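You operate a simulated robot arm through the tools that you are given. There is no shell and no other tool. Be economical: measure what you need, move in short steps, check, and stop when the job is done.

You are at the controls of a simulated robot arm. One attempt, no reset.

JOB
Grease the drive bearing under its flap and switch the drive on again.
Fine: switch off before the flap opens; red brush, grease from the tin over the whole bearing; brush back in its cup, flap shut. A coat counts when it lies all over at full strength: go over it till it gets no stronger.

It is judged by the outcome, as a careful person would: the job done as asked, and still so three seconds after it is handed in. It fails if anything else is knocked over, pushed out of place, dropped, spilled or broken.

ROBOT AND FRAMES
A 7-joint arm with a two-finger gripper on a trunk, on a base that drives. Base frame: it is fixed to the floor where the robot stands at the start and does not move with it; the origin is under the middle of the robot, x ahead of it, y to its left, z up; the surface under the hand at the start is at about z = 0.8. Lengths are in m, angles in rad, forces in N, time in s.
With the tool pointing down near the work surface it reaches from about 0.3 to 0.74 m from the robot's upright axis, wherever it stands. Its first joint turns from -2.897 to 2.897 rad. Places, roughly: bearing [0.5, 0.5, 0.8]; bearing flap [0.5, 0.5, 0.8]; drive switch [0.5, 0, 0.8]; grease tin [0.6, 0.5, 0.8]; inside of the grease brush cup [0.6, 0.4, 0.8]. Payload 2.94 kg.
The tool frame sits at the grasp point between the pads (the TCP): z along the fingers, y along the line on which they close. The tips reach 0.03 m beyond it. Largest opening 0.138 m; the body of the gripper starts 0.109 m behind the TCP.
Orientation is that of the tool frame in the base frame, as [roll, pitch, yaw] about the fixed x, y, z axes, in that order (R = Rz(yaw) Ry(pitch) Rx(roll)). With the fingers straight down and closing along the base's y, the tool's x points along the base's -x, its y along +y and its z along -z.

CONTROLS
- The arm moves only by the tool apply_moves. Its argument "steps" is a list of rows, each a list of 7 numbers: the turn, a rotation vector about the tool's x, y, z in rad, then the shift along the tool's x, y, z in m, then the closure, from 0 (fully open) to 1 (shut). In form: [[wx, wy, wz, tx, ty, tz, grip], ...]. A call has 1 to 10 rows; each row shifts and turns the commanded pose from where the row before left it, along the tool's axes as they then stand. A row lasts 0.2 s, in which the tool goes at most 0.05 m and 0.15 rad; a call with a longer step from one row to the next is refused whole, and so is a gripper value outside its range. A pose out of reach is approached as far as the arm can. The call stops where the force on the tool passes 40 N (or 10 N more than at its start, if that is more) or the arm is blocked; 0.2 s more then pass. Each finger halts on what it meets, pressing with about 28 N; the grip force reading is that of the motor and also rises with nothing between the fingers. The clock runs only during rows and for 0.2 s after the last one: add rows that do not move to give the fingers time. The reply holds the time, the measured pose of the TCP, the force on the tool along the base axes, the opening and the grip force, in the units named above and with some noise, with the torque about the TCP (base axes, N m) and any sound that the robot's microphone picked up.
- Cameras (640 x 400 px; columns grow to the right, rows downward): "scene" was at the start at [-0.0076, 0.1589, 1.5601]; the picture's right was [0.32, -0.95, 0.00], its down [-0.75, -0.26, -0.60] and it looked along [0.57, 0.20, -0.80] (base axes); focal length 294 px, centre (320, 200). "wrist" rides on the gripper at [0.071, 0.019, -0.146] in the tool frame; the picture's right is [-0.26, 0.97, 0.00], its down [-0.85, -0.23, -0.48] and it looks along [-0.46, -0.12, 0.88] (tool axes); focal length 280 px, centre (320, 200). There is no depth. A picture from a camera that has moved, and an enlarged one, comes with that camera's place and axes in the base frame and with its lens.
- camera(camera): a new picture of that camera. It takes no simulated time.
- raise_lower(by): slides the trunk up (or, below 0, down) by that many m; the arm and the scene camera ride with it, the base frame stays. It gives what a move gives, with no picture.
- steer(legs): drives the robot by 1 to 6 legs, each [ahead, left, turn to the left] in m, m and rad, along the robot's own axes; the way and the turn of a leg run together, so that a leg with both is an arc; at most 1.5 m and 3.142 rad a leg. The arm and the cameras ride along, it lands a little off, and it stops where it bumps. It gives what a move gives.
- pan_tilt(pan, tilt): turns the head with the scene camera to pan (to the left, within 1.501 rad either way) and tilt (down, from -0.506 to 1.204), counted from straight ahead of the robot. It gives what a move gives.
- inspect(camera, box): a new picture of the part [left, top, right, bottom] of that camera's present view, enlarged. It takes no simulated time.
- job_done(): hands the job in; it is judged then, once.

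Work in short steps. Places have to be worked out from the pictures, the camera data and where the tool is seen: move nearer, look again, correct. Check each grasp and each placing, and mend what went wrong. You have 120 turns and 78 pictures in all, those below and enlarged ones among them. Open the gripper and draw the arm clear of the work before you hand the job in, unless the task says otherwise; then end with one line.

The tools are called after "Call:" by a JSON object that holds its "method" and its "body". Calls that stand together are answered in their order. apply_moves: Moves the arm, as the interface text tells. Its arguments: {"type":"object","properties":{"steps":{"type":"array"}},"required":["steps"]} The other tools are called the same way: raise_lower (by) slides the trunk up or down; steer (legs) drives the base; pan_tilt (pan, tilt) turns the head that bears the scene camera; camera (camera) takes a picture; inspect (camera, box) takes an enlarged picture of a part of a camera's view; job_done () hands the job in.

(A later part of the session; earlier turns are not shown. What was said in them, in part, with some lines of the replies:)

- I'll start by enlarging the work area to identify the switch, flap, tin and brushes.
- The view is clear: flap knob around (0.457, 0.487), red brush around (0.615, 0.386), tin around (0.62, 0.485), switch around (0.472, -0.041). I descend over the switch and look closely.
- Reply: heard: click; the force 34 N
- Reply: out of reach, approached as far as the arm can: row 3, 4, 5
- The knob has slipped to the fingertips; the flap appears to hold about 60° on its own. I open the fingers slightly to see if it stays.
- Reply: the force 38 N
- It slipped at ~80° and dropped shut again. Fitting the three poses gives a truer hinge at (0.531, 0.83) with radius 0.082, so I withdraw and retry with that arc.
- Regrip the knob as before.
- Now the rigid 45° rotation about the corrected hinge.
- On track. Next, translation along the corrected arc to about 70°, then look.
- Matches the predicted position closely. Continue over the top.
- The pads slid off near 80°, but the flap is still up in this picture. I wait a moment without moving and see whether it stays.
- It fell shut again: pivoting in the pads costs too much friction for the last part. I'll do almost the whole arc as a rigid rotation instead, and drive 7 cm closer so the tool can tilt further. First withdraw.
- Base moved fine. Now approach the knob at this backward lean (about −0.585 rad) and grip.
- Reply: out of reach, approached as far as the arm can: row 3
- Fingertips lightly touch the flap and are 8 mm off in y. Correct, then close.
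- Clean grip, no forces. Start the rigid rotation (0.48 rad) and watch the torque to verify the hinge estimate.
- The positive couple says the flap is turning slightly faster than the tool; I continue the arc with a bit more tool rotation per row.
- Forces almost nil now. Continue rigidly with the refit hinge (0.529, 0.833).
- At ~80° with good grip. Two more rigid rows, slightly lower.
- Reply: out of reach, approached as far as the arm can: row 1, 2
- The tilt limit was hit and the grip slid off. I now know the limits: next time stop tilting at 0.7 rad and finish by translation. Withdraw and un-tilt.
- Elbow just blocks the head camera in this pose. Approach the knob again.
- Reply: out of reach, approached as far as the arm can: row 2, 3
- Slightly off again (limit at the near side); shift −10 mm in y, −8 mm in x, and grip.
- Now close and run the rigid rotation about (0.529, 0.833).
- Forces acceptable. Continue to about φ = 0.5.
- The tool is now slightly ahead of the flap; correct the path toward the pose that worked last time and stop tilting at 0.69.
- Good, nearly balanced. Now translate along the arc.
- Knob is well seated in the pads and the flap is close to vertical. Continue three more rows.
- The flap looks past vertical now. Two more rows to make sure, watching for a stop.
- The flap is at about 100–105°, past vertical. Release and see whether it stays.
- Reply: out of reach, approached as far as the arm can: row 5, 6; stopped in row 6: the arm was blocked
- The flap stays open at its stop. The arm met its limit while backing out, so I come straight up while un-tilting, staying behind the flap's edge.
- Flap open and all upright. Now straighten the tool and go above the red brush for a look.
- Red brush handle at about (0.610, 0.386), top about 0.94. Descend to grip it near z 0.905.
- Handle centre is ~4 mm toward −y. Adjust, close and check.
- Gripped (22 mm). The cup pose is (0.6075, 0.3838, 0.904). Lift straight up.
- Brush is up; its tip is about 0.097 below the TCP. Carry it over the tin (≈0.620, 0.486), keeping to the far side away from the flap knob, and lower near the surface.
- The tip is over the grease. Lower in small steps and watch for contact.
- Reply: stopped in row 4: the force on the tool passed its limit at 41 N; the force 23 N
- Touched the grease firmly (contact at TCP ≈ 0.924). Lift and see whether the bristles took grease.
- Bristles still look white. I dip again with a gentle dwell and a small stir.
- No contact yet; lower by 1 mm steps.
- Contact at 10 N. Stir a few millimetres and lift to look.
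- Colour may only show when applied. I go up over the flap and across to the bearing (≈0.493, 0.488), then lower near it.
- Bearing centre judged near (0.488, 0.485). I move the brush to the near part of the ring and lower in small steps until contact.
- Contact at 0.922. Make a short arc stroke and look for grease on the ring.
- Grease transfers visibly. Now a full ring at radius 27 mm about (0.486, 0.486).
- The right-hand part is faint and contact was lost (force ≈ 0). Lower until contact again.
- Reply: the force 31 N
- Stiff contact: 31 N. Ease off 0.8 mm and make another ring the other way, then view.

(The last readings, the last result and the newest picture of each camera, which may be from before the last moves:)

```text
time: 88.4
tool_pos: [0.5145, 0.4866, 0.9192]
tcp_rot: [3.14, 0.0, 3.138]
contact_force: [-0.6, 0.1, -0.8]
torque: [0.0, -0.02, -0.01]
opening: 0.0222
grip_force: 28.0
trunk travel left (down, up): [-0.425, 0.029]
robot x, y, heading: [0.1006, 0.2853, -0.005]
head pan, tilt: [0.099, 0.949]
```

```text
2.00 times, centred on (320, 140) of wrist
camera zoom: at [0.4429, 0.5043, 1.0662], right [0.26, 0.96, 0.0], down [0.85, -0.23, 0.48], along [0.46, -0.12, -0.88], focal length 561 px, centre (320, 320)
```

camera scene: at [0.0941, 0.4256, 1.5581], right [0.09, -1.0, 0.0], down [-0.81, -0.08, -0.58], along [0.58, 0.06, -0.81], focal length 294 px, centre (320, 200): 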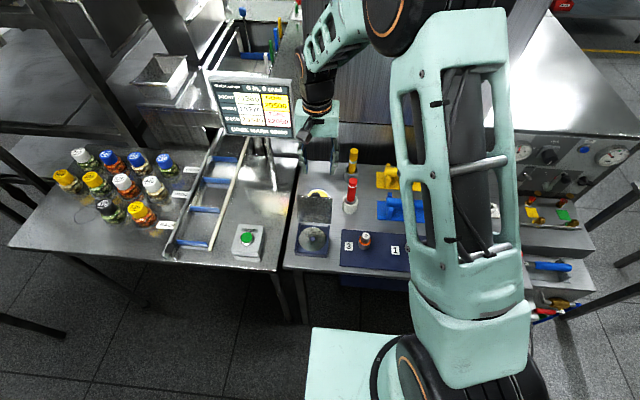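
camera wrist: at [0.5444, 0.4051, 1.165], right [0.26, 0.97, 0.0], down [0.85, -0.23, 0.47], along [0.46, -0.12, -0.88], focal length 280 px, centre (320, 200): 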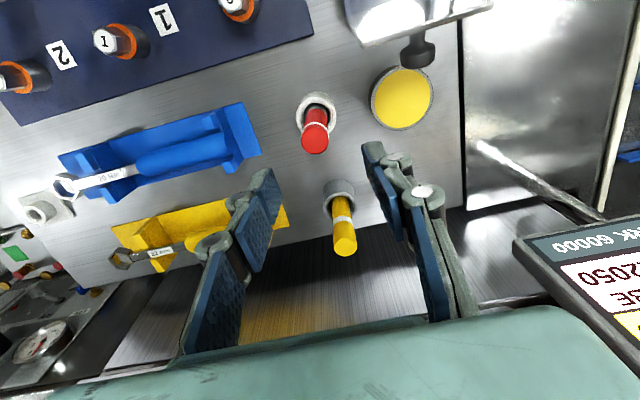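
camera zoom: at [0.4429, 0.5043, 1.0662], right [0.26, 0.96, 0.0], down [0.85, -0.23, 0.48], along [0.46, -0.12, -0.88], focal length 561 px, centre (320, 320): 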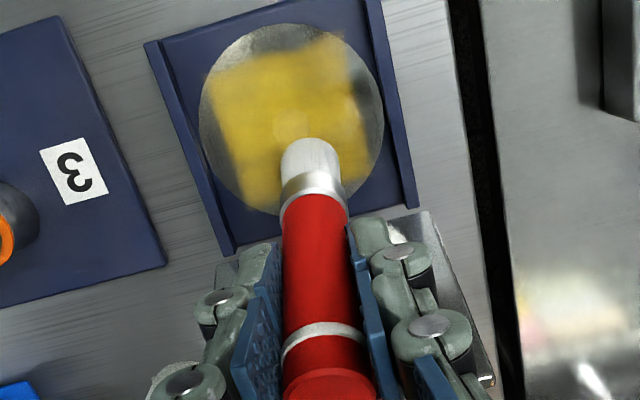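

Coat is building up; the rims at +y and −x are still bare. Contact is lost again here, so lower in half-millimetre steps.

Call:
{"method": "apply_moves", "body": {"steps": [[0, 0, 0, 0, 0, 0.0007, 0.9], [0, 0, 0, 0, 0, 0.0007, 0.9], [0, 0, 0, 0, 0, 0.0007, 0.9], [0, 0, 0, 0, 0, 0, 0.9]]}}

```text
time: 89.4
tool_pos: [0.5139, 0.4857, 0.9185]
tcp_rot: [3.138, 0.002, -3.141]
contact_force: [0.0, 0.1, 4.5]
torque: [-0.07, -0.02, 0.0]
opening: 0.0225
grip_force: 28.1
trunk travel left (down, up): [-0.425, 0.029]
robot x, y, heading: [0.0995, 0.2829, -0.007]
head pan, tilt: [0.099, 0.949]
```

Light contact. Press slightly more and brush the +y half of the ring.

Call:
{"method": "apply_moves", "body": {"steps": [[0, 0, 0, -0.002, 0, 0.0007, 0.9], [0, 0, 0, 0.0039, 0.0145, 0, 0.9], [0, 0, 0, 0.0106, 0.0106, 0, 0.9], [0, 0, 0, 0.0145, 0.0039, 0, 0.9], [0, 0, 0, 0.0145, -0.0039, 0, 0.9], [0, 0, 0, 0.0106, -0.0106, 0, 0.9], [0, 0, 0, 0.0039, -0.0145, 0, 0.9]]}}

Call:
{"method": "inspect", "body": {"camera": "wrist", "box": [220, 80, 420, 280]}}

```text
time: 91.0
tool_pos: [0.4563, 0.4852, 0.9174]
tcp_rot: [3.138, -0.001, -3.14]
contact_force: [-1.8, 4.3, 9.0]
torque: [0.49, 0.03, 0.02]
opening: 0.0219
grip_force: 27.8
trunk travel left (down, up): [-0.425, 0.029]
robot x, y, heading: [0.0996, 0.2858, -0.002]
head pan, tilt: [0.099, 0.949]
```

```text
2.00 times, centred on (320, 180) of wrist
camera zoom: at [0.3846, 0.5042, 1.0645], right [0.26, 0.97, 0.0], down [0.85, -0.23, 0.48], along [0.46, -0.12, -0.88], focal length 561 px, centre (320, 240)
```

zoom: 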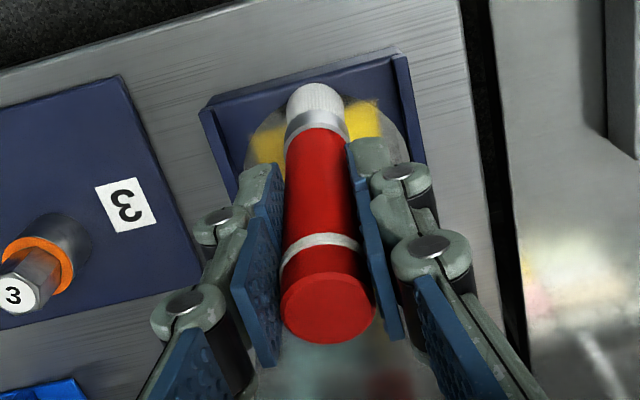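

Contact good (9 N). Brush the inner part too, then lift and look at the whole coat.

Call:
{"method": "apply_moves", "body": {"steps": [[0, 0, 0, -0.015, 0, 0, 0.9], [0, 0, 0, -0.006, 0.0104, 0, 0.9], [0, 0, 0, -0.012, 0, 0, 0.9], [0, 0, 0, -0.006, -0.0104, 0, 0.9], [0, 0, 0, 0.006, -0.0104, 0, 0.9], [0, 0, 0, 0.012, 0, 0, 0.9], [0, 0, 0, 0.006, 0.0104, 0, 0.9], [0, 0, 0, 0, 0, -0.04, 0.9], [0, 0, 0, 0, 0, -0.05, 0.9], [0, 0, 0, 0, 0, -0.05, 0.9]]}}

Call:
{"method": "apply_moves", "body": {"steps": [[0, 0, 0, -0.045, 0, -0.015, 0.9], [0, 0, 0, -0.045, 0, 0, 0.9], [0, 0, 0, -0.045, 0, 0, 0.9], [0, 0, 0, -0.018, 0, 0, 0.9]]}}

Call:
{"method": "inspect", "body": {"camera": "scene", "box": [260, 190, 340, 250]}}

```text
time: 93.2
tool_pos: [0.472, 0.4858, 1.0561]
tcp_rot: [3.141, 0.003, 3.141]
contact_force: [0.3, -0.7, -0.5]
torque: [0.03, 0.01, -0.02]
opening: 0.0222
grip_force: 28.1
trunk travel left (down, up): [-0.425, 0.029]
robot x, y, heading: [0.1007, 0.2819, -0.007]
head pan, tilt: [0.099, 0.949]
```

```text
time: 94.2
tool_pos: [0.6267, 0.4845, 1.072]
tcp_rot: [3.14, 0.002, 3.14]
contact_force: [0.3, -0.3, -0.7]
torque: [0.03, 0.03, -0.03]
opening: 0.0217
grip_force: 27.5
trunk travel left (down, up): [-0.425, 0.029]
robot x, y, heading: [0.0993, 0.2858, -0.006]
head pan, tilt: [0.099, 0.949]
```

```text
6.67 times, centred on (300, 220) of scene
camera zoom: at [0.0949, 0.4256, 1.5582], right [0.09, -1.0, 0.0], down [-0.81, -0.08, -0.58], along [0.58, 0.06, -0.81], focal length 1962 px, centre (453, 67)
```

zoom: 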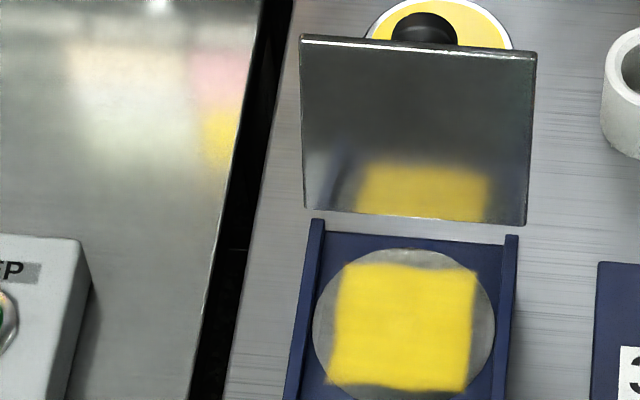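

The coated patch is a square inscribed in the disc, already yellow. I'll reload and go all over it again, corners included, to see if it gets stronger. First dip.

Call:
{"method": "apply_moves", "body": {"steps": [[0, 0, 0, 0, 0, 0.045, 0.9], [0, 0, 0, 0, 0, 0.045, 0.9], [0, 0, 0, 0, 0, 0.045, 0.9], [0, 0, 0, 0, 0, 0.01, 0.9], [0, 0, 0, 0, 0, 0.003, 0.9], [0, 0, 0, 0, 0, 0.0015, 0.9], [0, 0, 0, 0, 0, 0.001, 0.9], [0, 0, 0, 0, 0, 0, 0.9]]}}

```text
time: 96.0
tool_pos: [0.6251, 0.4846, 0.922]
tcp_rot: [3.139, 0.001, -3.141]
contact_force: [0.3, -0.3, -0.4]
torque: [0.02, 0.01, 0.0]
opening: 0.022
grip_force: 27.8
trunk travel left (down, up): [-0.425, 0.029]
robot x, y, heading: [0.1003, 0.2814, -0.003]
head pan, tilt: [0.099, 0.949]
```

Call:
{"method": "apply_moves", "body": {"steps": [[0, 0, 0, 0, 0, 0.001, 0.9], [0, 0, 0, 0, 0, 0.001, 0.9], [0, 0, 0, 0, 0, 0, 0.9]]}}

```text
time: 96.8
tool_pos: [0.627, 0.4853, 0.9202]
tcp_rot: [3.138, 0.003, 3.14]
contact_force: [0.1, -0.2, -0.2]
torque: [-0.01, -0.03, 0.01]
opening: 0.0223
grip_force: 28.2
trunk travel left (down, up): [-0.425, 0.029]
robot x, y, heading: [0.0996, 0.2838, -0.006]
head pan, tilt: [0.099, 0.949]
```

Still no contact at 0.920; keep lowering in 1 mm steps.

Call:
{"method": "apply_moves", "body": {"steps": [[0, 0, 0, 0, 0, 0.001, 0.9], [0, 0, 0, 0, 0, 0.0007, 0.9], [0, 0, 0, 0, 0, 0, 0.9]]}}

```text
time: 97.6
tool_pos: [0.6253, 0.4867, 0.9189]
tcp_rot: [3.14, 0.001, -3.141]
contact_force: [-0.9, -0.7, 5.1]
torque: [-0.04, 0.03, -0.02]
opening: 0.0219
grip_force: 27.9
trunk travel left (down, up): [-0.425, 0.029]
robot x, y, heading: [0.1064, 0.285, -0.005]
head pan, tilt: [0.099, 0.949]
```

Contact with grease (5 N). Stir, lift, cross over the flap to the near −y corner of the patch, and lower to just above contact.

Call:
{"method": "apply_moves", "body": {"steps": [[0, 0, 0, 0, 0.006, 0, 0.9], [0, 0, 0, 0, -0.01, 0, 0.9], [0, 0, 0, 0, 0.004, 0, 0.9], [0, 0, 0, 0, 0, -0.03, 0.9], [0, 0, 0, 0, 0, -0.04, 0.9], [0, 0, 0, 0, 0, -0.045, 0.9], [0, 0, 0, 0, 0, -0.045, 0.9], [0, 0, 0, 0.045, 0, 0, 0.9], [0, 0, 0, 0.045, 0, 0, 0.9], [0, 0, 0, 0.045, 0, 0, 0.9]]}}

Call:
{"method": "apply_moves", "body": {"steps": [[0, 0, 0, 0.027, -0.023, 0, 0.9], [0, 0, 0, 0, 0, 0.045, 0.9], [0, 0, 0, 0, 0, 0.045, 0.9], [0, 0, 0, 0, 0, 0.045, 0.9], [0, 0, 0, 0, 0, 0.018, 0.9], [0, 0, 0, 0, 0, 0.005, 0.9], [0, 0, 0, 0, 0, 0.002, 0.9], [0, 0, 0, 0, 0, 0, 0.9]]}}

```text
time: 99.8
tool_pos: [0.4889, 0.4874, 1.0786]
tcp_rot: [3.14, 0.002, 3.141]
contact_force: [-0.2, 0.3, -0.9]
torque: [-0.01, -0.02, 0.03]
opening: 0.0224
grip_force: 28.1
trunk travel left (down, up): [-0.425, 0.029]
robot x, y, heading: [0.1008, 0.2847, -0.004]
head pan, tilt: [0.099, 0.949]
```

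```text
time: 101.6
tool_pos: [0.4634, 0.4637, 0.9168]
tcp_rot: [3.139, 0.001, 3.141]
contact_force: [-0.1, 0.3, -0.9]
torque: [-0.02, -0.02, 0.04]
opening: 0.0221
grip_force: 28.2
trunk travel left (down, up): [-0.425, 0.029]
robot x, y, heading: [0.0999, 0.2852, -0.002]
head pan, tilt: [0.099, 0.949]
```

Just above contact now; lower until light contact.

Call:
{"method": "apply_moves", "body": {"steps": [[0, 0, 0, 0, 0, 0.001, 0.9], [0, 0, 0, 0, 0, 0.0007, 0.9], [0, 0, 0, 0, 0, 0, 0.9]]}}

```text
time: 102.4
tool_pos: [0.4645, 0.4648, 0.918]
tcp_rot: [3.138, 0.003, -3.141]
contact_force: [-0.7, -0.4, 7.3]
torque: [-0.02, 0.04, 0.0]
opening: 0.0224
grip_force: 28.3
trunk travel left (down, up): [-0.425, 0.029]
robot x, y, heading: [0.0976, 0.2852, -0.003]
head pan, tilt: [0.099, 0.949]
```

Light contact (7 N). Raster the first half of the patch.

Call:
{"method": "apply_moves", "body": {"steps": [[0, 0, 0, -0.011, -0.001, 0.0003, 0.9], [0, 0, 0, -0.0115, 0, 0, 0.9], [0, 0, 0, -0.0115, 0, 0, 0.9], [0, 0, 0, -0.0115, 0, 0, 0.9], [0, 0, 0, 0, 0.015, 0, 0.9], [0, 0, 0, 0.0115, 0, 0, 0.9], [0, 0, 0, 0.0115, 0, 0, 0.9], [0, 0, 0, 0.0115, 0, 0, 0.9], [0, 0, 0, 0.0115, 0, 0, 0.9], [0, 0, 0, 0, 0.015, 0, 0.9]]}}

```text
time: 104.6
tool_pos: [0.4616, 0.4918, 0.915]
tcp_rot: [3.141, 0.002, -3.141]
contact_force: [0.6, -0.2, -0.9]
torque: [-0.01, -0.01, 0.0]
opening: 0.0221
grip_force: 27.7
trunk travel left (down, up): [-0.425, 0.029]
robot x, y, heading: [0.097, 0.2838, -0.003]
head pan, tilt: [0.099, 0.949]
```

Contact dropped a little; lower and continue the other half.

Call:
{"method": "apply_moves", "body": {"steps": [[0, 0, 0, 0, 0, 0.0008, 0.9], [0, 0, 0, 0, 0, 0.0007, 0.9], [0, 0, 0, 0, 0, 0, 0.9]]}}

```text
time: 105.4
tool_pos: [0.4613, 0.4919, 0.9154]
tcp_rot: [3.139, 0.001, -3.141]
contact_force: [-2.0, -2.0, 14.1]
torque: [-0.14, 0.24, -0.02]
opening: 0.0222
grip_force: 27.8
trunk travel left (down, up): [-0.425, 0.029]
robot x, y, heading: [0.099, 0.2831, -0.004]
head pan, tilt: [0.099, 0.949]
```

Contact 14 N. Continue the raster over the +y half.

Call:
{"method": "apply_moves", "body": {"steps": [[0, 0, 0, -0.0125, 0.001, 0, 0.9], [0, 0, 0, -0.0115, 0, 0, 0.9], [0, 0, 0, -0.0115, 0, 0, 0.9], [0, 0, 0, -0.0115, 0, 0, 0.9], [0, 0, 0, 0, 0.016, 0, 0.9], [0, 0, 0, 0.0115, 0, 0, 0.9], [0, 0, 0, 0.0115, 0, 0, 0.9], [0, 0, 0, 0.0115, 0, 0, 0.9], [0, 0, 0, 0.0125, 0, 0, 0.9]]}}

```text
time: 107.4
tool_pos: [0.4619, 0.5101, 0.9143]
tcp_rot: [3.139, 0.001, 3.141]
contact_force: [4.3, -1.0, 9.4]
torque: [0.01, -0.3, -0.03]
opening: 0.022
grip_force: 28.1
trunk travel left (down, up): [-0.425, 0.029]
robot x, y, heading: [0.0987, 0.2834, -0.007]
head pan, tilt: [0.099, 0.949]
```

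Still in contact. Finish with strokes along the near and far edges, then lift and look.

Call:
{"method": "apply_moves", "body": {"steps": [[0, 0, 0, 0, -0.016, 0, 0.9], [0, 0, 0, 0, -0.016, 0, 0.9], [0, 0, 0, 0, -0.016, 0, 0.9], [0, 0, 0, -0.016, 0, 0, 0.9], [0, 0, 0, -0.016, 0, 0, 0.9], [0, 0, 0, -0.016, 0, 0, 0.9], [0, 0, 0, 0, 0.016, 0, 0.9], [0, 0, 0, 0, 0.016, 0, 0.9], [0, 0, 0, 0, 0.016, 0, 0.9]]}}

Call:
{"method": "apply_moves", "body": {"steps": [[0, 0, 0, 0, 0, -0.04, 0.9], [0, 0, 0, 0, 0, -0.05, 0.9], [0, 0, 0, 0, 0, -0.05, 0.9], [0, 0, 0, 0, -0.02, -0.02, 0.9], [0, 0, 0, -0.04, 0, 0, 0.9], [0, 0, 0, -0.04, 0, 0, 0.9], [0, 0, 0, -0.035, 0, 0, 0.9], [0, 0, 0, 0, 0, 0, 0.9]]}}

Call:
{"method": "inspect", "body": {"camera": "scene", "box": [260, 190, 340, 250]}}

```text
time: 109.4
tool_pos: [0.5113, 0.5089, 0.9147]
tcp_rot: [3.139, 0.0, -3.14]
contact_force: [-1.0, 0.4, 0.0]
torque: [0.02, 0.01, 0.02]
opening: 0.0221
grip_force: 28.3
trunk travel left (down, up): [-0.425, 0.029]
robot x, y, heading: [0.0955, 0.2833, 0.0]
head pan, tilt: [0.099, 0.949]
```

```text
time: 111.2
tool_pos: [0.6236, 0.4886, 1.0739]
tcp_rot: [3.14, 0.002, -3.14]
contact_force: [0.6, 0.0, -0.1]
torque: [-0.01, 0.01, -0.01]
opening: 0.0221
grip_force: 27.2
trunk travel left (down, up): [-0.425, 0.029]
robot x, y, heading: [0.1014, 0.2815, -0.01]
head pan, tilt: [0.099, 0.949]
```

```text
6.67 times, centred on (300, 220) of scene
camera zoom: at [0.0946, 0.4256, 1.5582], right [0.09, -1.0, 0.0], down [-0.81, -0.08, -0.58], along [0.58, 0.06, -0.81], focal length 1962 px, centre (453, 67)
```

zoom: 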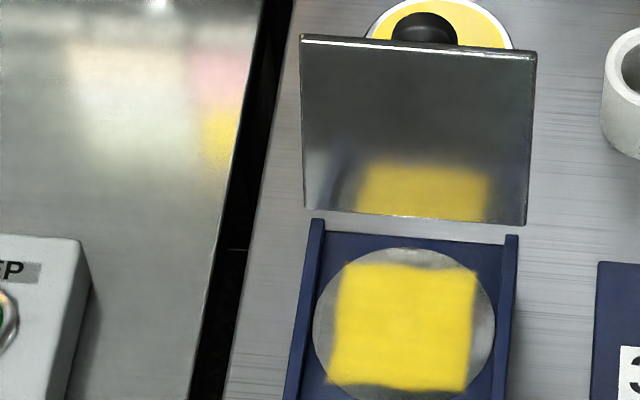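

The coat is unchanged by the second loaded pass: same strength, same square. One closer view of its whole area to be sure.

Call:
{"method": "inspect", "body": {"camera": "scene", "box": [280, 212, 336, 247]}}

```text
11.43 times, centred on (308, 230) of scene
camera zoom: at [0.0946, 0.4256, 1.5582], right [0.09, -1.0, 0.0], down [-0.81, -0.08, -0.58], along [0.58, 0.06, -0.81], focal length 3364 px, centre (457, -137)
```

zoom: 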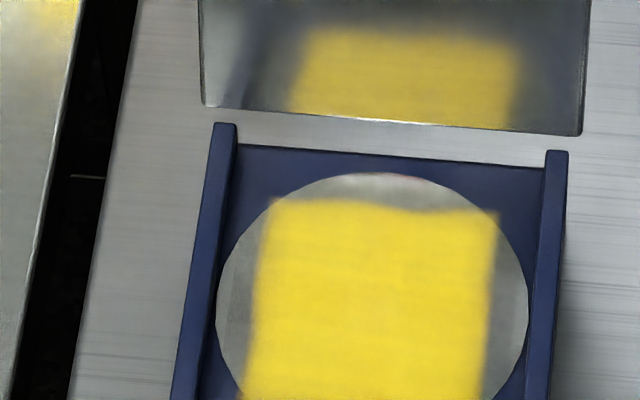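

Only the middle of the far edge looks slightly uneven, where contact had lapsed. I go back for a sure-contact stroke along the far edge.

Call:
{"method": "apply_moves", "body": {"steps": [[0, 0, 0, 0.04, 0, 0, 0.9], [0, 0, 0, 0.04, 0, 0, 0.9], [0, 0, 0, 0.032, -0.024, 0, 0.9], [0, 0, 0, 0, 0, 0.045, 0.9], [0, 0, 0, 0, 0, 0.045, 0.9], [0, 0, 0, 0, 0, 0.045, 0.9], [0, 0, 0, 0, 0, 0.018, 0.9], [0, 0, 0, 0, 0, 0.004, 0.9], [0, 0, 0, 0, 0, 0.002, 0.9], [0, 0, 0, 0, 0, 0.001, 0.9]]}}

```text
time: 113.4
tool_pos: [0.5148, 0.4651, 0.9157]
tcp_rot: [3.14, 0.001, 3.141]
contact_force: [-0.3, 0.3, -0.4]
torque: [-0.02, 0.03, -0.01]
opening: 0.0223
grip_force: 28.4
trunk travel left (down, up): [-0.425, 0.029]
robot x, y, heading: [0.0989, 0.2848, -0.004]
head pan, tilt: [0.099, 0.949]
```

Not in contact yet at 0.9157; lower a little more.

Call:
{"method": "apply_moves", "body": {"steps": [[0, 0, 0, 0, 0, 0.001, 0.9], [0, 0, 0, 0, 0, 0.0007, 0.9], [0, 0, 0, 0, 0, 0.0005, 0.9], [0, 0, 0, 0, 0, 0, 0.9]]}}

```text
time: 114.4
tool_pos: [0.5137, 0.4653, 0.9137]
tcp_rot: [3.138, 0.004, -3.141]
contact_force: [-0.9, -0.5, 20.6]
torque: [-0.02, 0.32, 0.01]
opening: 0.022
grip_force: 28.0
trunk travel left (down, up): [-0.425, 0.029]
robot x, y, heading: [0.0991, 0.2841, -0.005]
head pan, tilt: [0.099, 0.949]
```

Contact 20 N. Stroke the far edge there and back, then once across the middle.

Call:
{"method": "apply_moves", "body": {"steps": [[0, 0, 0, 0, 0.0155, 0, 0.9], [0, 0, 0, 0, 0.0155, 0, 0.9], [0, 0, 0, 0, 0.0155, 0, 0.9], [0, 0, 0, 0.014, 0, 0, 0.9], [0, 0, 0, 0, -0.0155, 0, 0.9], [0, 0, 0, 0, -0.0155, 0, 0.9], [0, 0, 0, 0, -0.0155, 0, 0.9], [0, 0, 0, 0.014, 0, 0, 0.9], [0, 0, 0, 0, 0.0155, 0, 0.9], [0, 0, 0, 0, 0.0155, 0, 0.9]]}}

Call:
{"method": "apply_moves", "body": {"steps": [[0, 0, 0, 0, 0.0155, 0, 0.9], [0, 0, 0, 0.018, 0, 0.0003, 0.9], [0, 0, 0, 0, -0.0155, 0, 0.9], [0, 0, 0, 0, -0.0155, 0, 0.9], [0, 0, 0, 0, -0.0155, 0, 0.9], [0, 0, 0, 0, 0, 0, 0.9]]}}

```text
time: 116.6
tool_pos: [0.483, 0.4915, 0.9127]
tcp_rot: [-3.141, -0.004, 3.139]
contact_force: [-0.4, -15.7, 19.0]
torque: [-1.37, 0.27, 0.13]
opening: 0.0224
grip_force: 27.6
trunk travel left (down, up): [-0.425, 0.029]
robot x, y, heading: [0.1002, 0.2833, -0.006]
head pan, tilt: [0.099, 0.949]
```

```text
time: 118.0
tool_pos: [0.4665, 0.4644, 0.9131]
tcp_rot: [3.14, 0.002, 3.141]
contact_force: [-0.3, 3.1, 5.7]
torque: [0.26, 0.16, 0.0]
opening: 0.0221
grip_force: 28.1
trunk travel left (down, up): [-0.425, 0.029]
robot x, y, heading: [0.1002, 0.2837, -0.001]
head pan, tilt: [0.099, 0.949]
```

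Contact held throughout. Lift and carry the brush over its cup (0.6075, 0.3838), and look at the coat and the brush.

Call:
{"method": "apply_moves", "body": {"steps": [[0, 0, 0, 0, 0, -0.04, 0.9], [0, 0, 0, 0, 0, -0.05, 0.9], [0, 0, 0, 0, -0.03, -0.04, 0.9], [0, 0, 0, 0, -0.045, 0, 0.9], [0, 0, 0, -0.045, -0.0055, 0, 0.9], [0, 0, 0, -0.048, 0, 0, 0.9], [0, 0, 0, -0.048, 0, 0, 0.9], [0, 0, 0, 0, 0, 0.02, 0.9], [0, 0, 0, 0, 0, 0, 0.9]]}}

Call:
{"method": "inspect", "body": {"camera": "scene", "box": [264, 145, 392, 245]}}

Call:
{"method": "inspect", "body": {"camera": "wrist", "box": [240, 60, 400, 180]}}

```text
time: 120.0
tool_pos: [0.6088, 0.3837, 1.0214]
tcp_rot: [3.14, 0.001, 3.141]
contact_force: [0.6, 0.2, 0.2]
torque: [-0.04, 0.0, 0.01]
opening: 0.022
grip_force: 28.3
trunk travel left (down, up): [-0.425, 0.029]
robot x, y, heading: [0.1024, 0.2804, -0.009]
head pan, tilt: [0.099, 0.949]
```

```text
4.00 times, centred on (328, 195) of scene
camera zoom: at [0.0947, 0.4256, 1.5582], right [0.09, -1.0, 0.0], down [-0.81, -0.08, -0.58], along [0.58, 0.06, -0.81], focal length 1177 px, centre (288, 220)
```

zoom: 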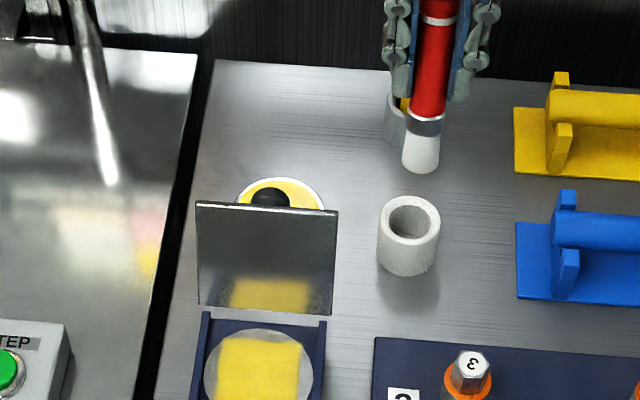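

```text
3.33 times, centred on (320, 120) of wrist
camera zoom: at [0.537, 0.4016, 1.1674], right [0.26, 0.97, 0.0], down [0.85, -0.23, 0.48], along [0.46, -0.12, -0.88], focal length 935 px, centre (320, 467)
```

zoom: 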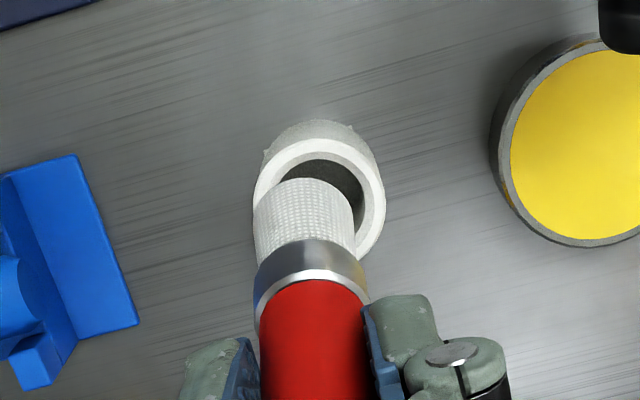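

The far edge is now even. The brush has pivoted in the pads by about 0.24 rad (tip toward the robot), so I tilt the tool −0.24 rad to bring the brush upright before inserting.

Call:
{"method": "apply_moves", "body": {"steps": [[0, -0.12, 0, 0, 0, 0, 0.9], [0, -0.12, 0, 0, 0, 0, 0.9], [0, 0, 0, 0, 0, 0, 0.9]]}}

Call:
{"method": "inspect", "body": {"camera": "scene", "box": [296, 130, 392, 205]}}

Call:
{"method": "inspect", "body": {"camera": "wrist", "box": [240, 60, 400, 180]}}

```text
time: 120.8
tool_pos: [0.6104, 0.3843, 1.0226]
tcp_rot: [3.14, 0.241, -3.141]
contact_force: [-0.5, -0.4, 0.7]
torque: [0.01, -0.03, 0.01]
opening: 0.0221
grip_force: 28.4
trunk travel left (down, up): [-0.425, 0.029]
robot x, y, heading: [0.099, 0.2819, -0.007]
head pan, tilt: [0.099, 0.949]
```

```text
5.33 times, centred on (344, 168) of scene
camera zoom: at [0.0949, 0.4256, 1.5581], right [0.09, -1.0, 0.0], down [-0.81, -0.08, -0.58], along [0.58, 0.06, -0.81], focal length 1570 px, centre (192, 373)
```

zoom: 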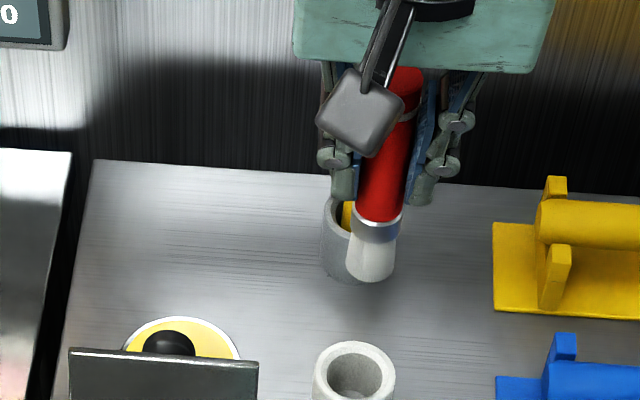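

```text
3.33 times, centred on (320, 120) of wrist
camera zoom: at [0.5047, 0.4015, 1.1472], right [0.25, 0.96, 0.07], down [0.71, -0.23, 0.67], along [0.66, -0.12, -0.74], focal length 935 px, centre (320, 467)
```

zoom: 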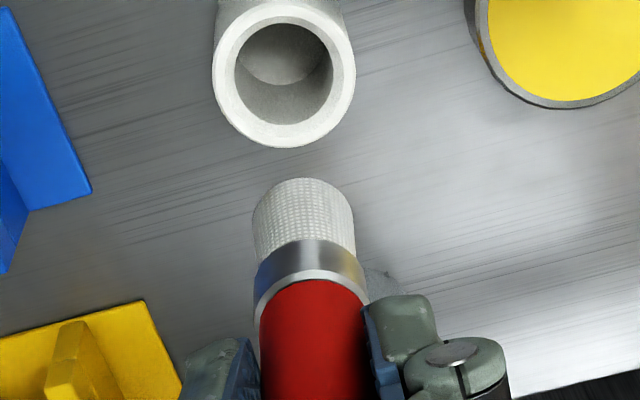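

Brush nearly vertical now (about 0.05 left). Final trim, then descend straight in base z to just above the cup mouth and check.

Call:
{"method": "apply_moves", "body": {"steps": [[0, -0.05, 0, 0, 0, 0, 0.9], [0, 0, 0, 0.0086, 0, 0.0287, 0.9], [0, 0, 0, 0.0086, 0, 0.0287, 0.9], [0, 0, 0, 0.0072, 0, 0.024, 0.9], [0, 0, 0, 0, 0, 0, 0.9]]}}

Call:
{"method": "inspect", "body": {"camera": "scene", "box": [312, 150, 392, 215]}}

Call:
{"method": "inspect", "body": {"camera": "wrist", "box": [240, 60, 400, 180]}}

```text
time: 122.0
tool_pos: [0.6092, 0.3864, 0.937]
tcp_rot: [3.14, 0.293, -3.141]
contact_force: [0.4, -0.2, 0.1]
torque: [-0.03, 0.0, -0.03]
opening: 0.0224
grip_force: 27.7
trunk travel left (down, up): [-0.425, 0.029]
robot x, y, heading: [0.1025, 0.2834, -0.005]
head pan, tilt: [0.099, 0.949]
```

```text
6.15 times, centred on (352, 182) of scene
camera zoom: at [0.0947, 0.4256, 1.5582], right [0.09, -1.0, 0.0], down [-0.81, -0.08, -0.58], along [0.58, 0.06, -0.81], focal length 1811 px, centre (123, 308)
```

zoom: 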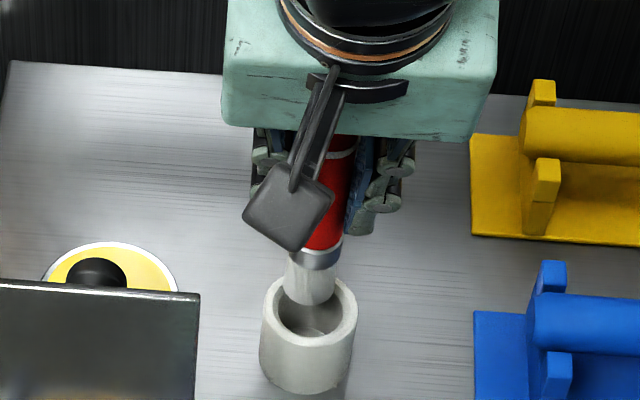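

```text
3.33 times, centred on (320, 120) of wrist
camera zoom: at [0.4989, 0.4033, 1.0579], right [0.25, 0.96, 0.08], down [0.68, -0.23, 0.7], along [0.69, -0.12, -0.71], focal length 935 px, centre (320, 467)
```

zoom: 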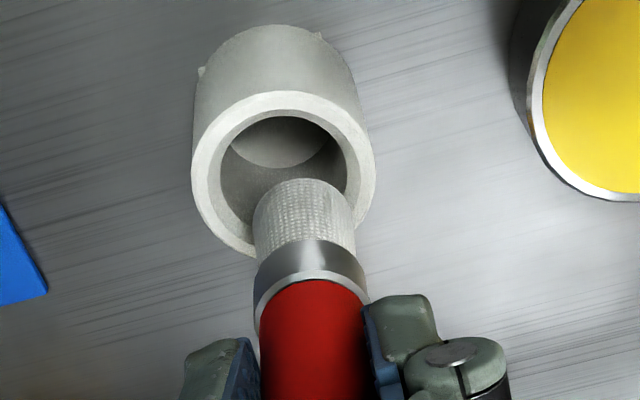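

The tip is almost centred over the mouth; shift 2 mm to −y and lower slowly into the cup.

Call:
{"method": "apply_moves", "body": {"steps": [[0, 0, 0, 0, -0.002, 0, 0.9], [0, 0, 0, 0.0029, 0, 0.0096, 0.9], [0, 0, 0, 0.0029, 0, 0.0096, 0.9], [0, 0, 0, 0.0015, 0, 0.0048, 0.9], [0, 0, 0, 0.0015, 0, 0.0048, 0.9], [0, 0, 0, 0, 0, 0, 0.9]]}}

```text
time: 122.7
tool_pos: [0.6102, 0.3843, 0.9295]
tcp_rot: [3.133, 0.303, 3.141]
contact_force: [-11.9, -2.1, 27.3]
torque: [-0.18, 0.57, -0.01]
opening: 0.0224
grip_force: 27.9
trunk travel left (down, up): [-0.425, 0.029]
robot x, y, heading: [0.1016, 0.2845, -0.002]
head pan, tilt: [0.099, 0.949]
stopped in row 3: the force on the tool passed its limit at 42 N (the readings are from after the stop); the commanded pose is now the measured one
```

It caught the far rim (contact ≈16 mm ahead of the TCP). Back up 5 mm, shift 5 mm toward the robot, and look.

Call:
{"method": "apply_moves", "body": {"steps": [[0, 0, 0, -0.0015, 0, -0.0048, 0.9], [0, 0, 0, 0.0048, 0, -0.0015, 0.9], [0, 0, 0, 0, 0, 0, 0.9]]}}

Call:
{"method": "inspect", "body": {"camera": "wrist", "box": [240, 60, 400, 180]}}

```text
time: 123.5
tool_pos: [0.6057, 0.3845, 0.9301]
tcp_rot: [3.137, 0.3, 3.14]
contact_force: [-0.3, -0.7, -0.5]
torque: [0.0, -0.01, -0.02]
opening: 0.0222
grip_force: 27.8
trunk travel left (down, up): [-0.425, 0.029]
robot x, y, heading: [0.0984, 0.2806, -0.006]
head pan, tilt: [0.099, 0.949]
```

```text
3.33 times, centred on (320, 120) of wrist
camera zoom: at [0.4955, 0.402, 1.0498], right [0.25, 0.96, 0.08], down [0.67, -0.23, 0.7], along [0.7, -0.12, -0.71], focal length 935 px, centre (320, 467)
```

zoom: 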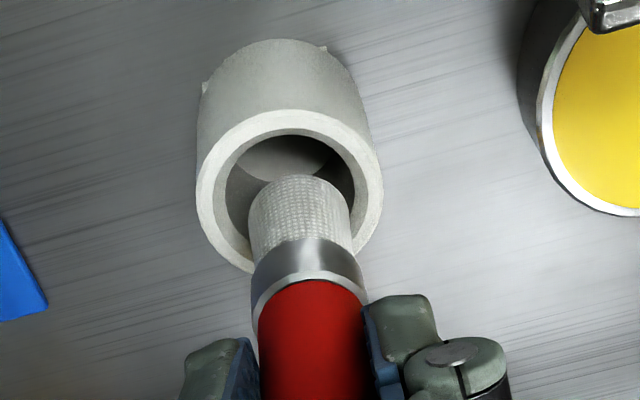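

Now the tip is centred over the hole. Lower in steps.

Call:
{"method": "apply_moves", "body": {"steps": [[0, 0, 0, 0.0018, -0.0005, 0.0057, 0.9], [0, 0, 0, 0.0018, 0, 0.0057, 0.9], [0, 0, 0, 0.0018, 0, 0.0057, 0.9], [0, 0, 0, 0, 0, 0, 0.9]]}}

```text
time: 124.2
tool_pos: [0.6068, 0.3837, 0.9259]
tcp_rot: [3.133, 0.312, 3.139]
contact_force: [-13.5, -1.2, 26.9]
torque: [-0.11, 0.59, 0.0]
opening: 0.0224
grip_force: 28.0
trunk travel left (down, up): [-0.425, 0.029]
robot x, y, heading: [0.0963, 0.2834, -0.003]
head pan, tilt: [0.099, 0.949]
stopped in row 3: the force on the tool passed its limit at 41 N (the readings are from after the stop); the commanded pose is now the measured one
```

Same signature: far side of the tip is on the far rim. Back up, shift another 6 mm toward the robot, and try again gently.

Call:
{"method": "apply_moves", "body": {"steps": [[0, 0, 0, -0.0018, 0, -0.0057, 0.9], [0, 0.012, 0, 0.0057, 0, -0.0018, 0.9], [0, 0, 0, 0, 0, 0, 0.9]]}}

Call:
{"method": "inspect", "body": {"camera": "scene", "box": [312, 150, 392, 215]}}

```text
time: 125.0
tool_pos: [0.6035, 0.3836, 0.9279]
tcp_rot: [3.134, 0.297, 3.138]
contact_force: [-0.1, -0.2, -0.8]
torque: [0.01, 0.0, -0.01]
opening: 0.0222
grip_force: 27.4
trunk travel left (down, up): [-0.425, 0.029]
robot x, y, heading: [0.0995, 0.2858, -0.006]
head pan, tilt: [0.099, 0.949]
```

```text
6.15 times, centred on (352, 182) of scene
camera zoom: at [0.0943, 0.4256, 1.5581], right [0.1, -1.0, 0.0], down [-0.81, -0.08, -0.58], along [0.58, 0.06, -0.81], focal length 1811 px, centre (123, 308)
```

zoom: 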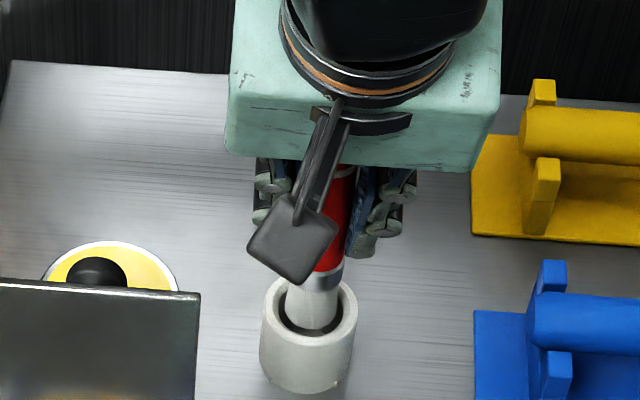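

The tip is now within the hole outline, with an even dark gap around it. Lower gently.

Call:
{"method": "apply_moves", "body": {"steps": [[0, 0, 0, 0.0012, 0, 0.0038, 0.9], [0, 0, 0, 0.0012, 0, 0.0038, 0.9], [0, 0, 0, 0.0012, 0, 0.0038, 0.9], [0, 0, 0, 0, 0, 0, 0.9]]}}

```text
time: 126.0
tool_pos: [0.6029, 0.3838, 0.9166]
tcp_rot: [3.135, 0.294, 3.141]
contact_force: [0.4, -0.1, 0.1]
torque: [-0.01, -0.02, 0.01]
opening: 0.0223
grip_force: 28.3
trunk travel left (down, up): [-0.425, 0.029]
robot x, y, heading: [0.0987, 0.2824, 0.0]
head pan, tilt: [0.099, 0.949]
```

It is in the cup with no contact. Continue down to the floor.

Call:
{"method": "apply_moves", "body": {"steps": [[0, 0, 0, 0.0018, 0, 0.0057, 0.9], [0, 0, 0, 0.0012, 0, 0.0038, 0.9], [0, 0, 0, 0.0012, 0, 0.0038, 0.9], [0, 0, 0, 0.0006, 0, 0.0019, 0.9], [0, 0, 0, 0.0006, 0, 0.0019, 0.9], [0, 0, 0, 0, 0, 0, 0.9]]}}

```text
time: 127.3
tool_pos: [0.6011, 0.3841, 0.8986]
tcp_rot: [3.134, 0.293, 3.139]
contact_force: [-0.6, -0.4, -0.5]
torque: [0.02, 0.02, 0.02]
opening: 0.0224
grip_force: 28.4
trunk travel left (down, up): [-0.425, 0.029]
robot x, y, heading: [0.1014, 0.2815, -0.003]
head pan, tilt: [0.099, 0.949]
```

Still free; a few more millimetres to the floor.

Call:
{"method": "apply_moves", "body": {"steps": [[0, 0, 0, 0.0006, 0, 0.0019, 0.9], [0, 0, 0, 0.0006, 0, 0.0019, 0.9], [0, 0, 0, 0.0003, 0, 0.001, 0.9], [0, 0, 0, 0.0003, 0, 0.001, 0.9], [0, 0, 0, 0, 0, 0, 0.9]]}}

```text
time: 128.6
tool_pos: [0.6038, 0.3837, 0.8925]
tcp_rot: [3.134, 0.294, 3.14]
contact_force: [0.7, -0.6, -0.3]
torque: [0.01, 0.0, 0.0]
opening: 0.0222
grip_force: 28.4
trunk travel left (down, up): [-0.425, 0.029]
robot x, y, heading: [0.0984, 0.2811, -0.001]
head pan, tilt: [0.099, 0.949]
```

No floor contact yet; continue.

Call:
{"method": "apply_moves", "body": {"steps": [[0, 0, 0, 0.0004, 0, 0.0014, 0.9], [0, 0, 0, 0.0004, 0, 0.0014, 0.9], [0, 0, 0, 0.0004, 0, 0.0014, 0.9], [0, 0, 0, 0.0004, 0, 0.0014, 0.9], [0, 0, 0, 0, 0, 0, 0.9]]}}

```text
time: 129.8
tool_pos: [0.603, 0.3844, 0.8904]
tcp_rot: [3.132, 0.303, 3.139]
contact_force: [-6.2, -2.6, 36.4]
torque: [-0.23, 0.22, -0.03]
opening: 0.0223
grip_force: 28.3
trunk travel left (down, up): [-0.425, 0.029]
robot x, y, heading: [0.0942, 0.2837, -0.002]
head pan, tilt: [0.099, 0.949]
```

Brush stands on the cup floor. Ease the pressure, open, and back off along the tool axis.

Call:
{"method": "apply_moves", "body": {"steps": [[0, 0, 0, 0, 0, -0.0015, 0.9], [0, 0, 0, 0, 0, 0, 0.8], [0, 0, 0, 0, 0, 0, 0.65], [0, 0, 0, 0, 0, 0, 0.57], [0, 0, 0, 0, 0, -0.03, 0.57], [0, 0, 0, 0, 0, -0.04, 0.57], [0, 0, 0, 0, 0, -0.045, 0.57], [0, 0, 0, 0, 0, 0, 0.57]]}}

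Call:
{"method": "camera", "body": {"camera": "wrist"}}

```text
time: 131.6
tool_pos: [0.569, 0.3815, 0.9959]
tcp_rot: [3.135, 0.293, 3.14]
contact_force: [0.1, -1.0, -0.1]
torque: [-0.01, -0.01, -0.01]
opening: 0.0592
grip_force: 0.0
trunk travel left (down, up): [-0.425, 0.029]
robot x, y, heading: [0.0962, 0.2818, -0.003]
head pan, tilt: [0.099, 0.949]
```

```text
5 pictures are left
camera wrist: at [0.4572, 0.3991, 1.1172], right [0.25, 0.96, 0.08], down [0.67, -0.23, 0.7], along [0.69, -0.12, -0.71], focal length 280 px, centre (320, 200)
```

wrist: 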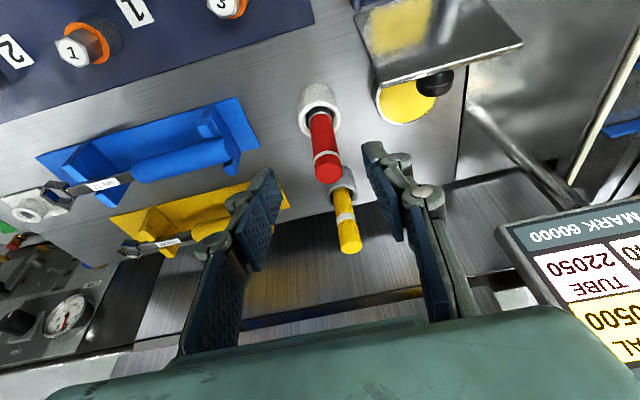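

Red brush stands in its cup. Next I close the flap: fingers closed, go behind the knob (x≈0.625, y≈0.484) and push it toward the robot.

Call:
{"method": "apply_moves", "body": {"steps": [[0, 0.147, 0, 0, 0, -0.02, 0.57], [0, 0.146, 0, 0, 0, -0.02, 0.57], [0, 0, 0, -0.03, 0, 0, 0.7], [0, 0, 0, -0.03, 0, 0, 0.8], [0, 0, 0, 0, 0.035, 0, 0.95], [0, 0, 0, 0, 0.035, 0, 0.95], [0, 0, 0, 0, 0.033, 0, 0.95], [0, 0, 0, 0, 0, 0, 0.95]]}}

```text
time: 133.3
tool_pos: [0.6174, 0.4839, 1.0379]
tcp_rot: [3.135, 0.001, 3.141]
contact_force: [-0.2, -0.2, 0.1]
torque: [0.04, -0.02, 0.0]
opening: 0.0068
grip_force: 0.1
trunk travel left (down, up): [-0.425, 0.029]
robot x, y, heading: [0.0963, 0.2796, -0.005]
head pan, tilt: [0.099, 0.949]
```

Lower behind the knob (tips to 0.89), then push slowly in −x.

Call:
{"method": "apply_moves", "body": {"steps": [[0, 0, 0, -0.008, 0, 0.03, 0.95], [0, 0, 0, 0, 0, 0.045, 0.95], [0, 0, 0, 0, 0, 0.043, 0.95], [0, 0, 0, 0.01, 0, 0, 0.95], [0, 0, 0, 0.01, 0, 0, 0.95], [0, 0, 0, 0.01, 0, 0, 0.95], [0, 0, 0, 0.008, 0, 0, 0.95], [0, 0, 0, 0.008, 0, 0, 0.95]]}}

```text
time: 135.2
tool_pos: [0.5836, 0.4872, 0.9186]
tcp_rot: [3.134, 0.001, -3.14]
contact_force: [0.4, 0.7, 0.6]
torque: [0.02, 0.03, -0.01]
opening: 0.0069
grip_force: 0.1
trunk travel left (down, up): [-0.425, 0.029]
robot x, y, heading: [0.0994, 0.2842, -0.007]
head pan, tilt: [0.099, 0.949]
```

No resistance yet. Continue pushing in −x.

Call:
{"method": "apply_moves", "body": {"steps": [[0, 0, 0, 0.008, 0, 0, 0.95], [0, 0, 0, 0.008, 0, 0, 0.95], [0, 0, 0, 0.008, 0, 0, 0.95], [0, 0, 0, 0.008, 0, 0, 0.95], [0, 0, 0, 0, 0, 0, 0.95]]}}

Call:
{"method": "inspect", "body": {"camera": "scene", "box": [240, 130, 400, 250]}}

```text
time: 136.3
tool_pos: [0.5505, 0.4872, 0.9207]
tcp_rot: [3.133, 0.0, 3.141]
contact_force: [0.1, 0.3, 0.0]
torque: [0.01, 0.01, -0.04]
opening: 0.007
grip_force: 0.0
trunk travel left (down, up): [-0.425, 0.029]
robot x, y, heading: [0.099, 0.2807, -0.005]
head pan, tilt: [0.099, 0.949]
```

```text
3.33 times, centred on (320, 190) of scene
camera zoom: at [0.0942, 0.4256, 1.5582], right [0.1, -1.0, 0.0], down [-0.81, -0.08, -0.58], along [0.58, 0.06, -0.81], focal length 981 px, centre (320, 233)
```

zoom: 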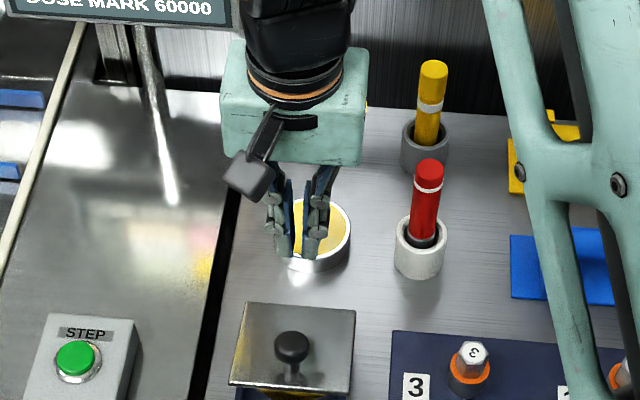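

The flap is shut, brush and tin are in place. Now to the switch: rise and travel to above it.

Call:
{"method": "apply_moves", "body": {"steps": [[0, 0, 0, 0, 0, -0.045, 0.8], [0, 0, 0, 0, 0, -0.045, 0.7], [0, 0, 0, 0, 0, -0.045, 0.57], [0, 0, 0, 0.007, -0.049, 0, 0.57], [0, 0, 0, 0.007, -0.049, 0, 0.57], [0, 0, 0, 0.007, -0.049, 0, 0.57], [0, 0, 0, 0.007, -0.049, 0, 0.57], [0, 0, 0, 0.007, -0.049, 0, 0.57], [0, 0, 0, 0.007, -0.049, 0, 0.57], [0, 0, 0, 0.007, -0.049, 0, 0.57]]}}

Call:
{"method": "apply_moves", "body": {"steps": [[0, 0, 0, 0.007, -0.048, 0, 0.57], [0, 0, 0, 0.007, -0.048, 0, 0.57], [0, 0, 0, 0.007, -0.048, 0, 0.57], [0, 0, 0, 0.006, -0.048, 0, 0.57], [0, 0, -0.149, 0, 0, 0, 0.57], [0, 0, -0.149, 0, 0, 0, 0.57], [0, 0, -0.149, 0, 0, 0, 0.57], [0, 0, -0.149, 0, 0, 0, 0.57], [0, 0, -0.149, 0, 0, 0, 0.57], [0, 0, -0.149, 0, 0, 0, 0.57]]}}

Call:
{"method": "apply_moves", "body": {"steps": [[0, 0, -0.149, 0, 0, 0, 0.57], [0, 0, -0.149, 0, 0, 0, 0.57], [0, 0, -0.149, 0, 0, 0, 0.57], [0, 0, -0.149, 0, 0, 0, 0.57], [0, 0, -0.1, 0, 0, 0, 0.57], [0, 0, 0, 0, 0, 0, 0.57]]}}

```text
time: 138.6
tool_pos: [0.5027, 0.1417, 1.0515]
tcp_rot: [3.134, 0.001, -3.14]
contact_force: [-0.6, -0.3, 0.0]
torque: [0.02, 0.03, 0.0]
opening: 0.0592
grip_force: 0.0
trunk travel left (down, up): [-0.425, 0.029]
robot x, y, heading: [0.1007, 0.2805, -0.004]
head pan, tilt: [0.099, 0.949]
```

```text
time: 140.8
tool_pos: [0.4741, -0.0483, 1.0508]
tcp_rot: [3.137, 0.006, -2.244]
contact_force: [-0.2, -0.6, -0.1]
torque: [-0.01, 0.02, 0.03]
opening: 0.0595
grip_force: 0.0
trunk travel left (down, up): [-0.425, 0.029]
robot x, y, heading: [0.097, 0.2839, -0.006]
head pan, tilt: [0.099, 0.949]
```

```text
time: 142.2
tool_pos: [0.4751, -0.0494, 1.0512]
tcp_rot: [-3.141, 0.007, -1.547]
contact_force: [0.0, -0.2, 0.1]
torque: [-0.04, 0.02, 0.02]
opening: 0.0595
grip_force: 0.0
trunk travel left (down, up): [-0.425, 0.029]
robot x, y, heading: [0.1009, 0.2814, -0.005]
head pan, tilt: [0.099, 0.949]
```

Above the switch with the right yaw. Descend, stopping a bit high for a check picture.

Call:
{"method": "apply_moves", "body": {"steps": [[0, 0, 0, -0.0015, 0.001, 0.045, 0.57], [0, 0, 0, 0, 0, 0.045, 0.57], [0, 0, 0, 0, 0, 0.045, 0.57], [0, 0, 0, 0, 0, 0.03, 0.57], [0, 0, 0, 0, 0, 0, 0.57]]}}

Call:
{"method": "camera", "body": {"camera": "wrist"}}

```text
time: 143.3
tool_pos: [0.4716, -0.0464, 0.8848]
tcp_rot: [-3.141, 0.007, -1.549]
contact_force: [0.3, -0.7, 0.6]
torque: [0.0, 0.01, -0.05]
opening: 0.0594
grip_force: 0.0
trunk travel left (down, up): [-0.425, 0.029]
robot x, y, heading: [0.1, 0.2849, -0.007]
head pan, tilt: [0.099, 0.949]
```

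```text
3 pictures are left
camera wrist: at [0.454, -0.121, 1.032], right [-0.97, 0.24, 0.0], down [0.21, 0.85, 0.48], along [0.12, 0.47, -0.88], focal length 280 px, centre (320, 200)
```

wrist: 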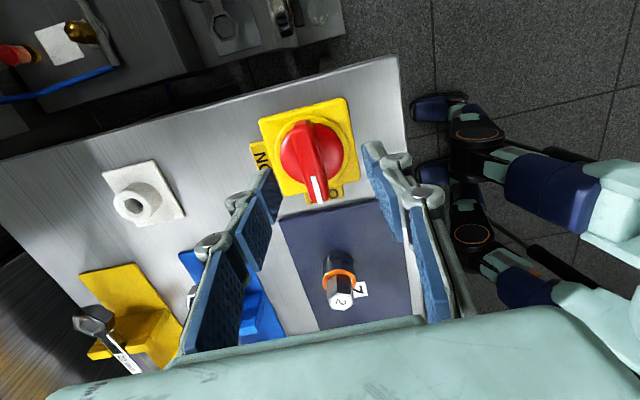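

Handle lies between the fingers. Descend 0.022 and close.

Call:
{"method": "apply_moves", "body": {"steps": [[0, 0, 0, 0, 0, 0.012, 0.57], [0, 0, 0, 0, 0, 0.01, 0.57], [0, 0, 0, 0, 0, 0, 0.75], [0, 0, 0, 0, 0, 0, 0.9], [0, 0, 0, 0, 0, 0, 0.95], [0, 0, 0, 0, 0, 0, 0.95]]}}

```text
time: 144.8
tool_pos: [0.4776, -0.0465, 0.8634]
tcp_rot: [-3.138, 0.005, -1.548]
contact_force: [21.8, 1.1, -0.5]
torque: [0.13, -0.57, -0.25]
opening: 0.0217
grip_force: 11.5
trunk travel left (down, up): [-0.425, 0.029]
robot x, y, heading: [0.0958, 0.2855, -0.002]
head pan, tilt: [0.099, 0.949]
```

One finger is pressing first; shift +x 4 mm and finish closing.

Call:
{"method": "apply_moves", "body": {"steps": [[0, 0, 0, 0, -0.004, 0, 0.95], [0, 0, 0, 0, 0, 0, 0.95], [0, 0, 0, 0, 0, 0, 0.95]]}}

```text
time: 145.6
tool_pos: [0.478, -0.0467, 0.8629]
tcp_rot: [-3.139, 0.007, -1.55]
contact_force: [17.4, 5.0, 2.1]
torque: [0.16, -0.48, -0.23]
opening: 0.0189
grip_force: 8.8
trunk travel left (down, up): [-0.425, 0.029]
robot x, y, heading: [0.1033, 0.2841, -0.006]
head pan, tilt: [0.099, 0.949]
```

Still one-sided; shift another 4 mm in +x.

Call:
{"method": "apply_moves", "body": {"steps": [[0, 0, 0, 0, -0.004, 0, 0.95], [0, 0, 0, 0, 0, 0, 0.95], [0, 0, 0, 0, 0, 0, 0.95]]}}

```text
time: 146.3
tool_pos: [0.4808, -0.0468, 0.8631]
tcp_rot: [3.14, 0.009, -1.553]
contact_force: [4.3, 2.5, -2.6]
torque: [-0.47, -0.08, -0.72]
opening: 0.0155
grip_force: 41.5
trunk travel left (down, up): [-0.425, 0.029]
robot x, y, heading: [0.0995, 0.2821, -0.008]
head pan, tilt: [0.099, 0.949]
```

Firm grip (15.5 mm). Turn back toward ON (tool +z), 0.7 rad first.

Call:
{"method": "apply_moves", "body": {"steps": [[0, 0, 0.14, 0, 0, 0, 0.95], [0, 0, 0.14, 0, 0, 0, 0.95], [0, 0, 0.14, 0, 0, 0, 0.95], [0, 0, 0.14, 0, 0, 0, 0.95], [0, 0, 0.14, 0, 0, 0, 0.95]]}}

```text
time: 147.6
tool_pos: [0.4811, -0.048, 0.8635]
tcp_rot: [3.137, 0.006, -2.253]
contact_force: [-10.2, -4.7, -1.8]
torque: [0.19, -0.06, -0.01]
opening: 0.0159
grip_force: 41.2
trunk travel left (down, up): [-0.425, 0.029]
robot x, y, heading: [0.0998, 0.2839, -0.005]
head pan, tilt: [0.099, 0.949]
```

Handle follows. Continue to ON with a small −x correction.

Call:
{"method": "apply_moves", "body": {"steps": [[0, 0, 0.14, 0.002, 0.002, 0, 0.95], [0, 0, 0.14, 0, 0, 0, 0.95], [0, 0, 0.14, 0, 0, 0, 0.95], [0, 0, 0.14, 0, 0, 0, 0.95], [0, 0, 0.14, 0, 0, 0, 0.95], [0, 0, 0.14, 0, 0, 0, 0.95], [0, 0, 0.06, 0, 0, 0, 0.95]]}}

```text
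time: 149.2
tool_pos: [0.4804, -0.047, 0.8631]
tcp_rot: [3.134, 0.001, 3.134]
contact_force: [-0.3, -5.2, -10.4]
torque: [-0.16, -0.69, 0.41]
opening: 0.0154
grip_force: 41.5
trunk travel left (down, up): [-0.425, 0.029]
robot x, y, heading: [0.0959, 0.2808, -0.008]
head pan, tilt: [0.099, 0.949]
heard: click
```

Click heard, handle back at ON. Release, rise and check.

Call:
{"method": "apply_moves", "body": {"steps": [[0, 0, 0, 0, 0, 0, 0.8], [0, 0, 0, 0, 0, 0, 0.6], [0, 0, 0, 0, 0, 0, 0.57], [0, 0, 0, 0, 0, -0.04, 0.57], [0, 0, 0, 0, 0, -0.05, 0.57], [0, 0, 0, 0, 0, -0.05, 0.4], [0, 0, 0, 0, 0, -0.05, 0.2], [0, 0, 0, 0, 0, 0, 0]]}}

Call:
{"method": "camera", "body": {"camera": "wrist"}}

Call:
{"method": "camera", "body": {"camera": "scene"}}

```text
time: 150.9
tool_pos: [0.4765, -0.048, 1.0535]
tcp_rot: [3.134, 0.002, 3.132]
contact_force: [-0.6, -0.4, -0.3]
torque: [0.0, 0.03, 0.02]
opening: 0.138
grip_force: 0.0
trunk travel left (down, up): [-0.425, 0.029]
robot x, y, heading: [0.1004, 0.2851, -0.005]
head pan, tilt: [0.099, 0.949]
```

```text
2 pictures are left
camera wrist: at [0.4057, -0.0296, 1.2006], right [0.27, 0.96, 0.01], down [0.85, -0.24, 0.48], along [0.46, -0.12, -0.88], focal length 280 px, centre (320, 200)
```

wrist: 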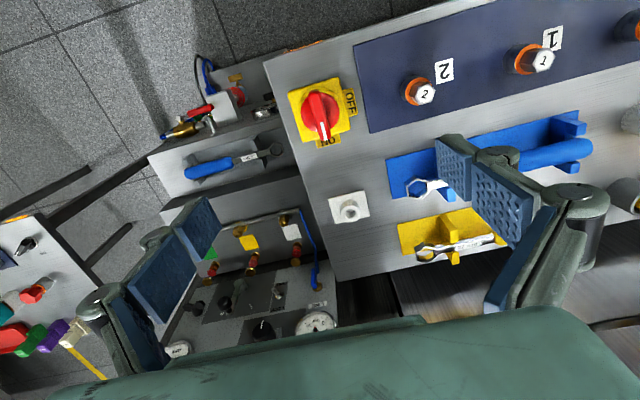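

```text
1 pictures are left
camera scene: at [0.0943, 0.4255, 1.5581], right [0.1, -1.0, 0.0], down [-0.81, -0.08, -0.58], along [0.58, 0.06, -0.81], focal length 294 px, centre (320, 200)
```

scene: 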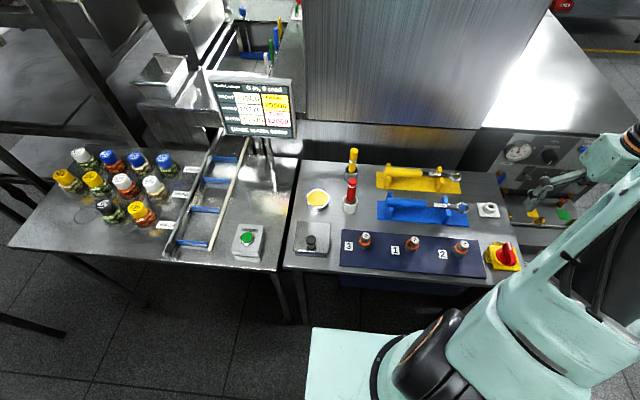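

The switch shows ON, the flap is shut, the red brush is in its cup and nothing else has moved. The gripper is open and clear, so I hand the job in.

Call:
{"method": "job_done", "body": {}}

```text
The job is handed in.
```

The bearing is greased to an even coat that a second loaded pass made no stronger. The flap is shut, the red brush is back in its cup and the drive is switched on again; the flap fell shut on its own in four failed tries at opening it, with no visible damage.
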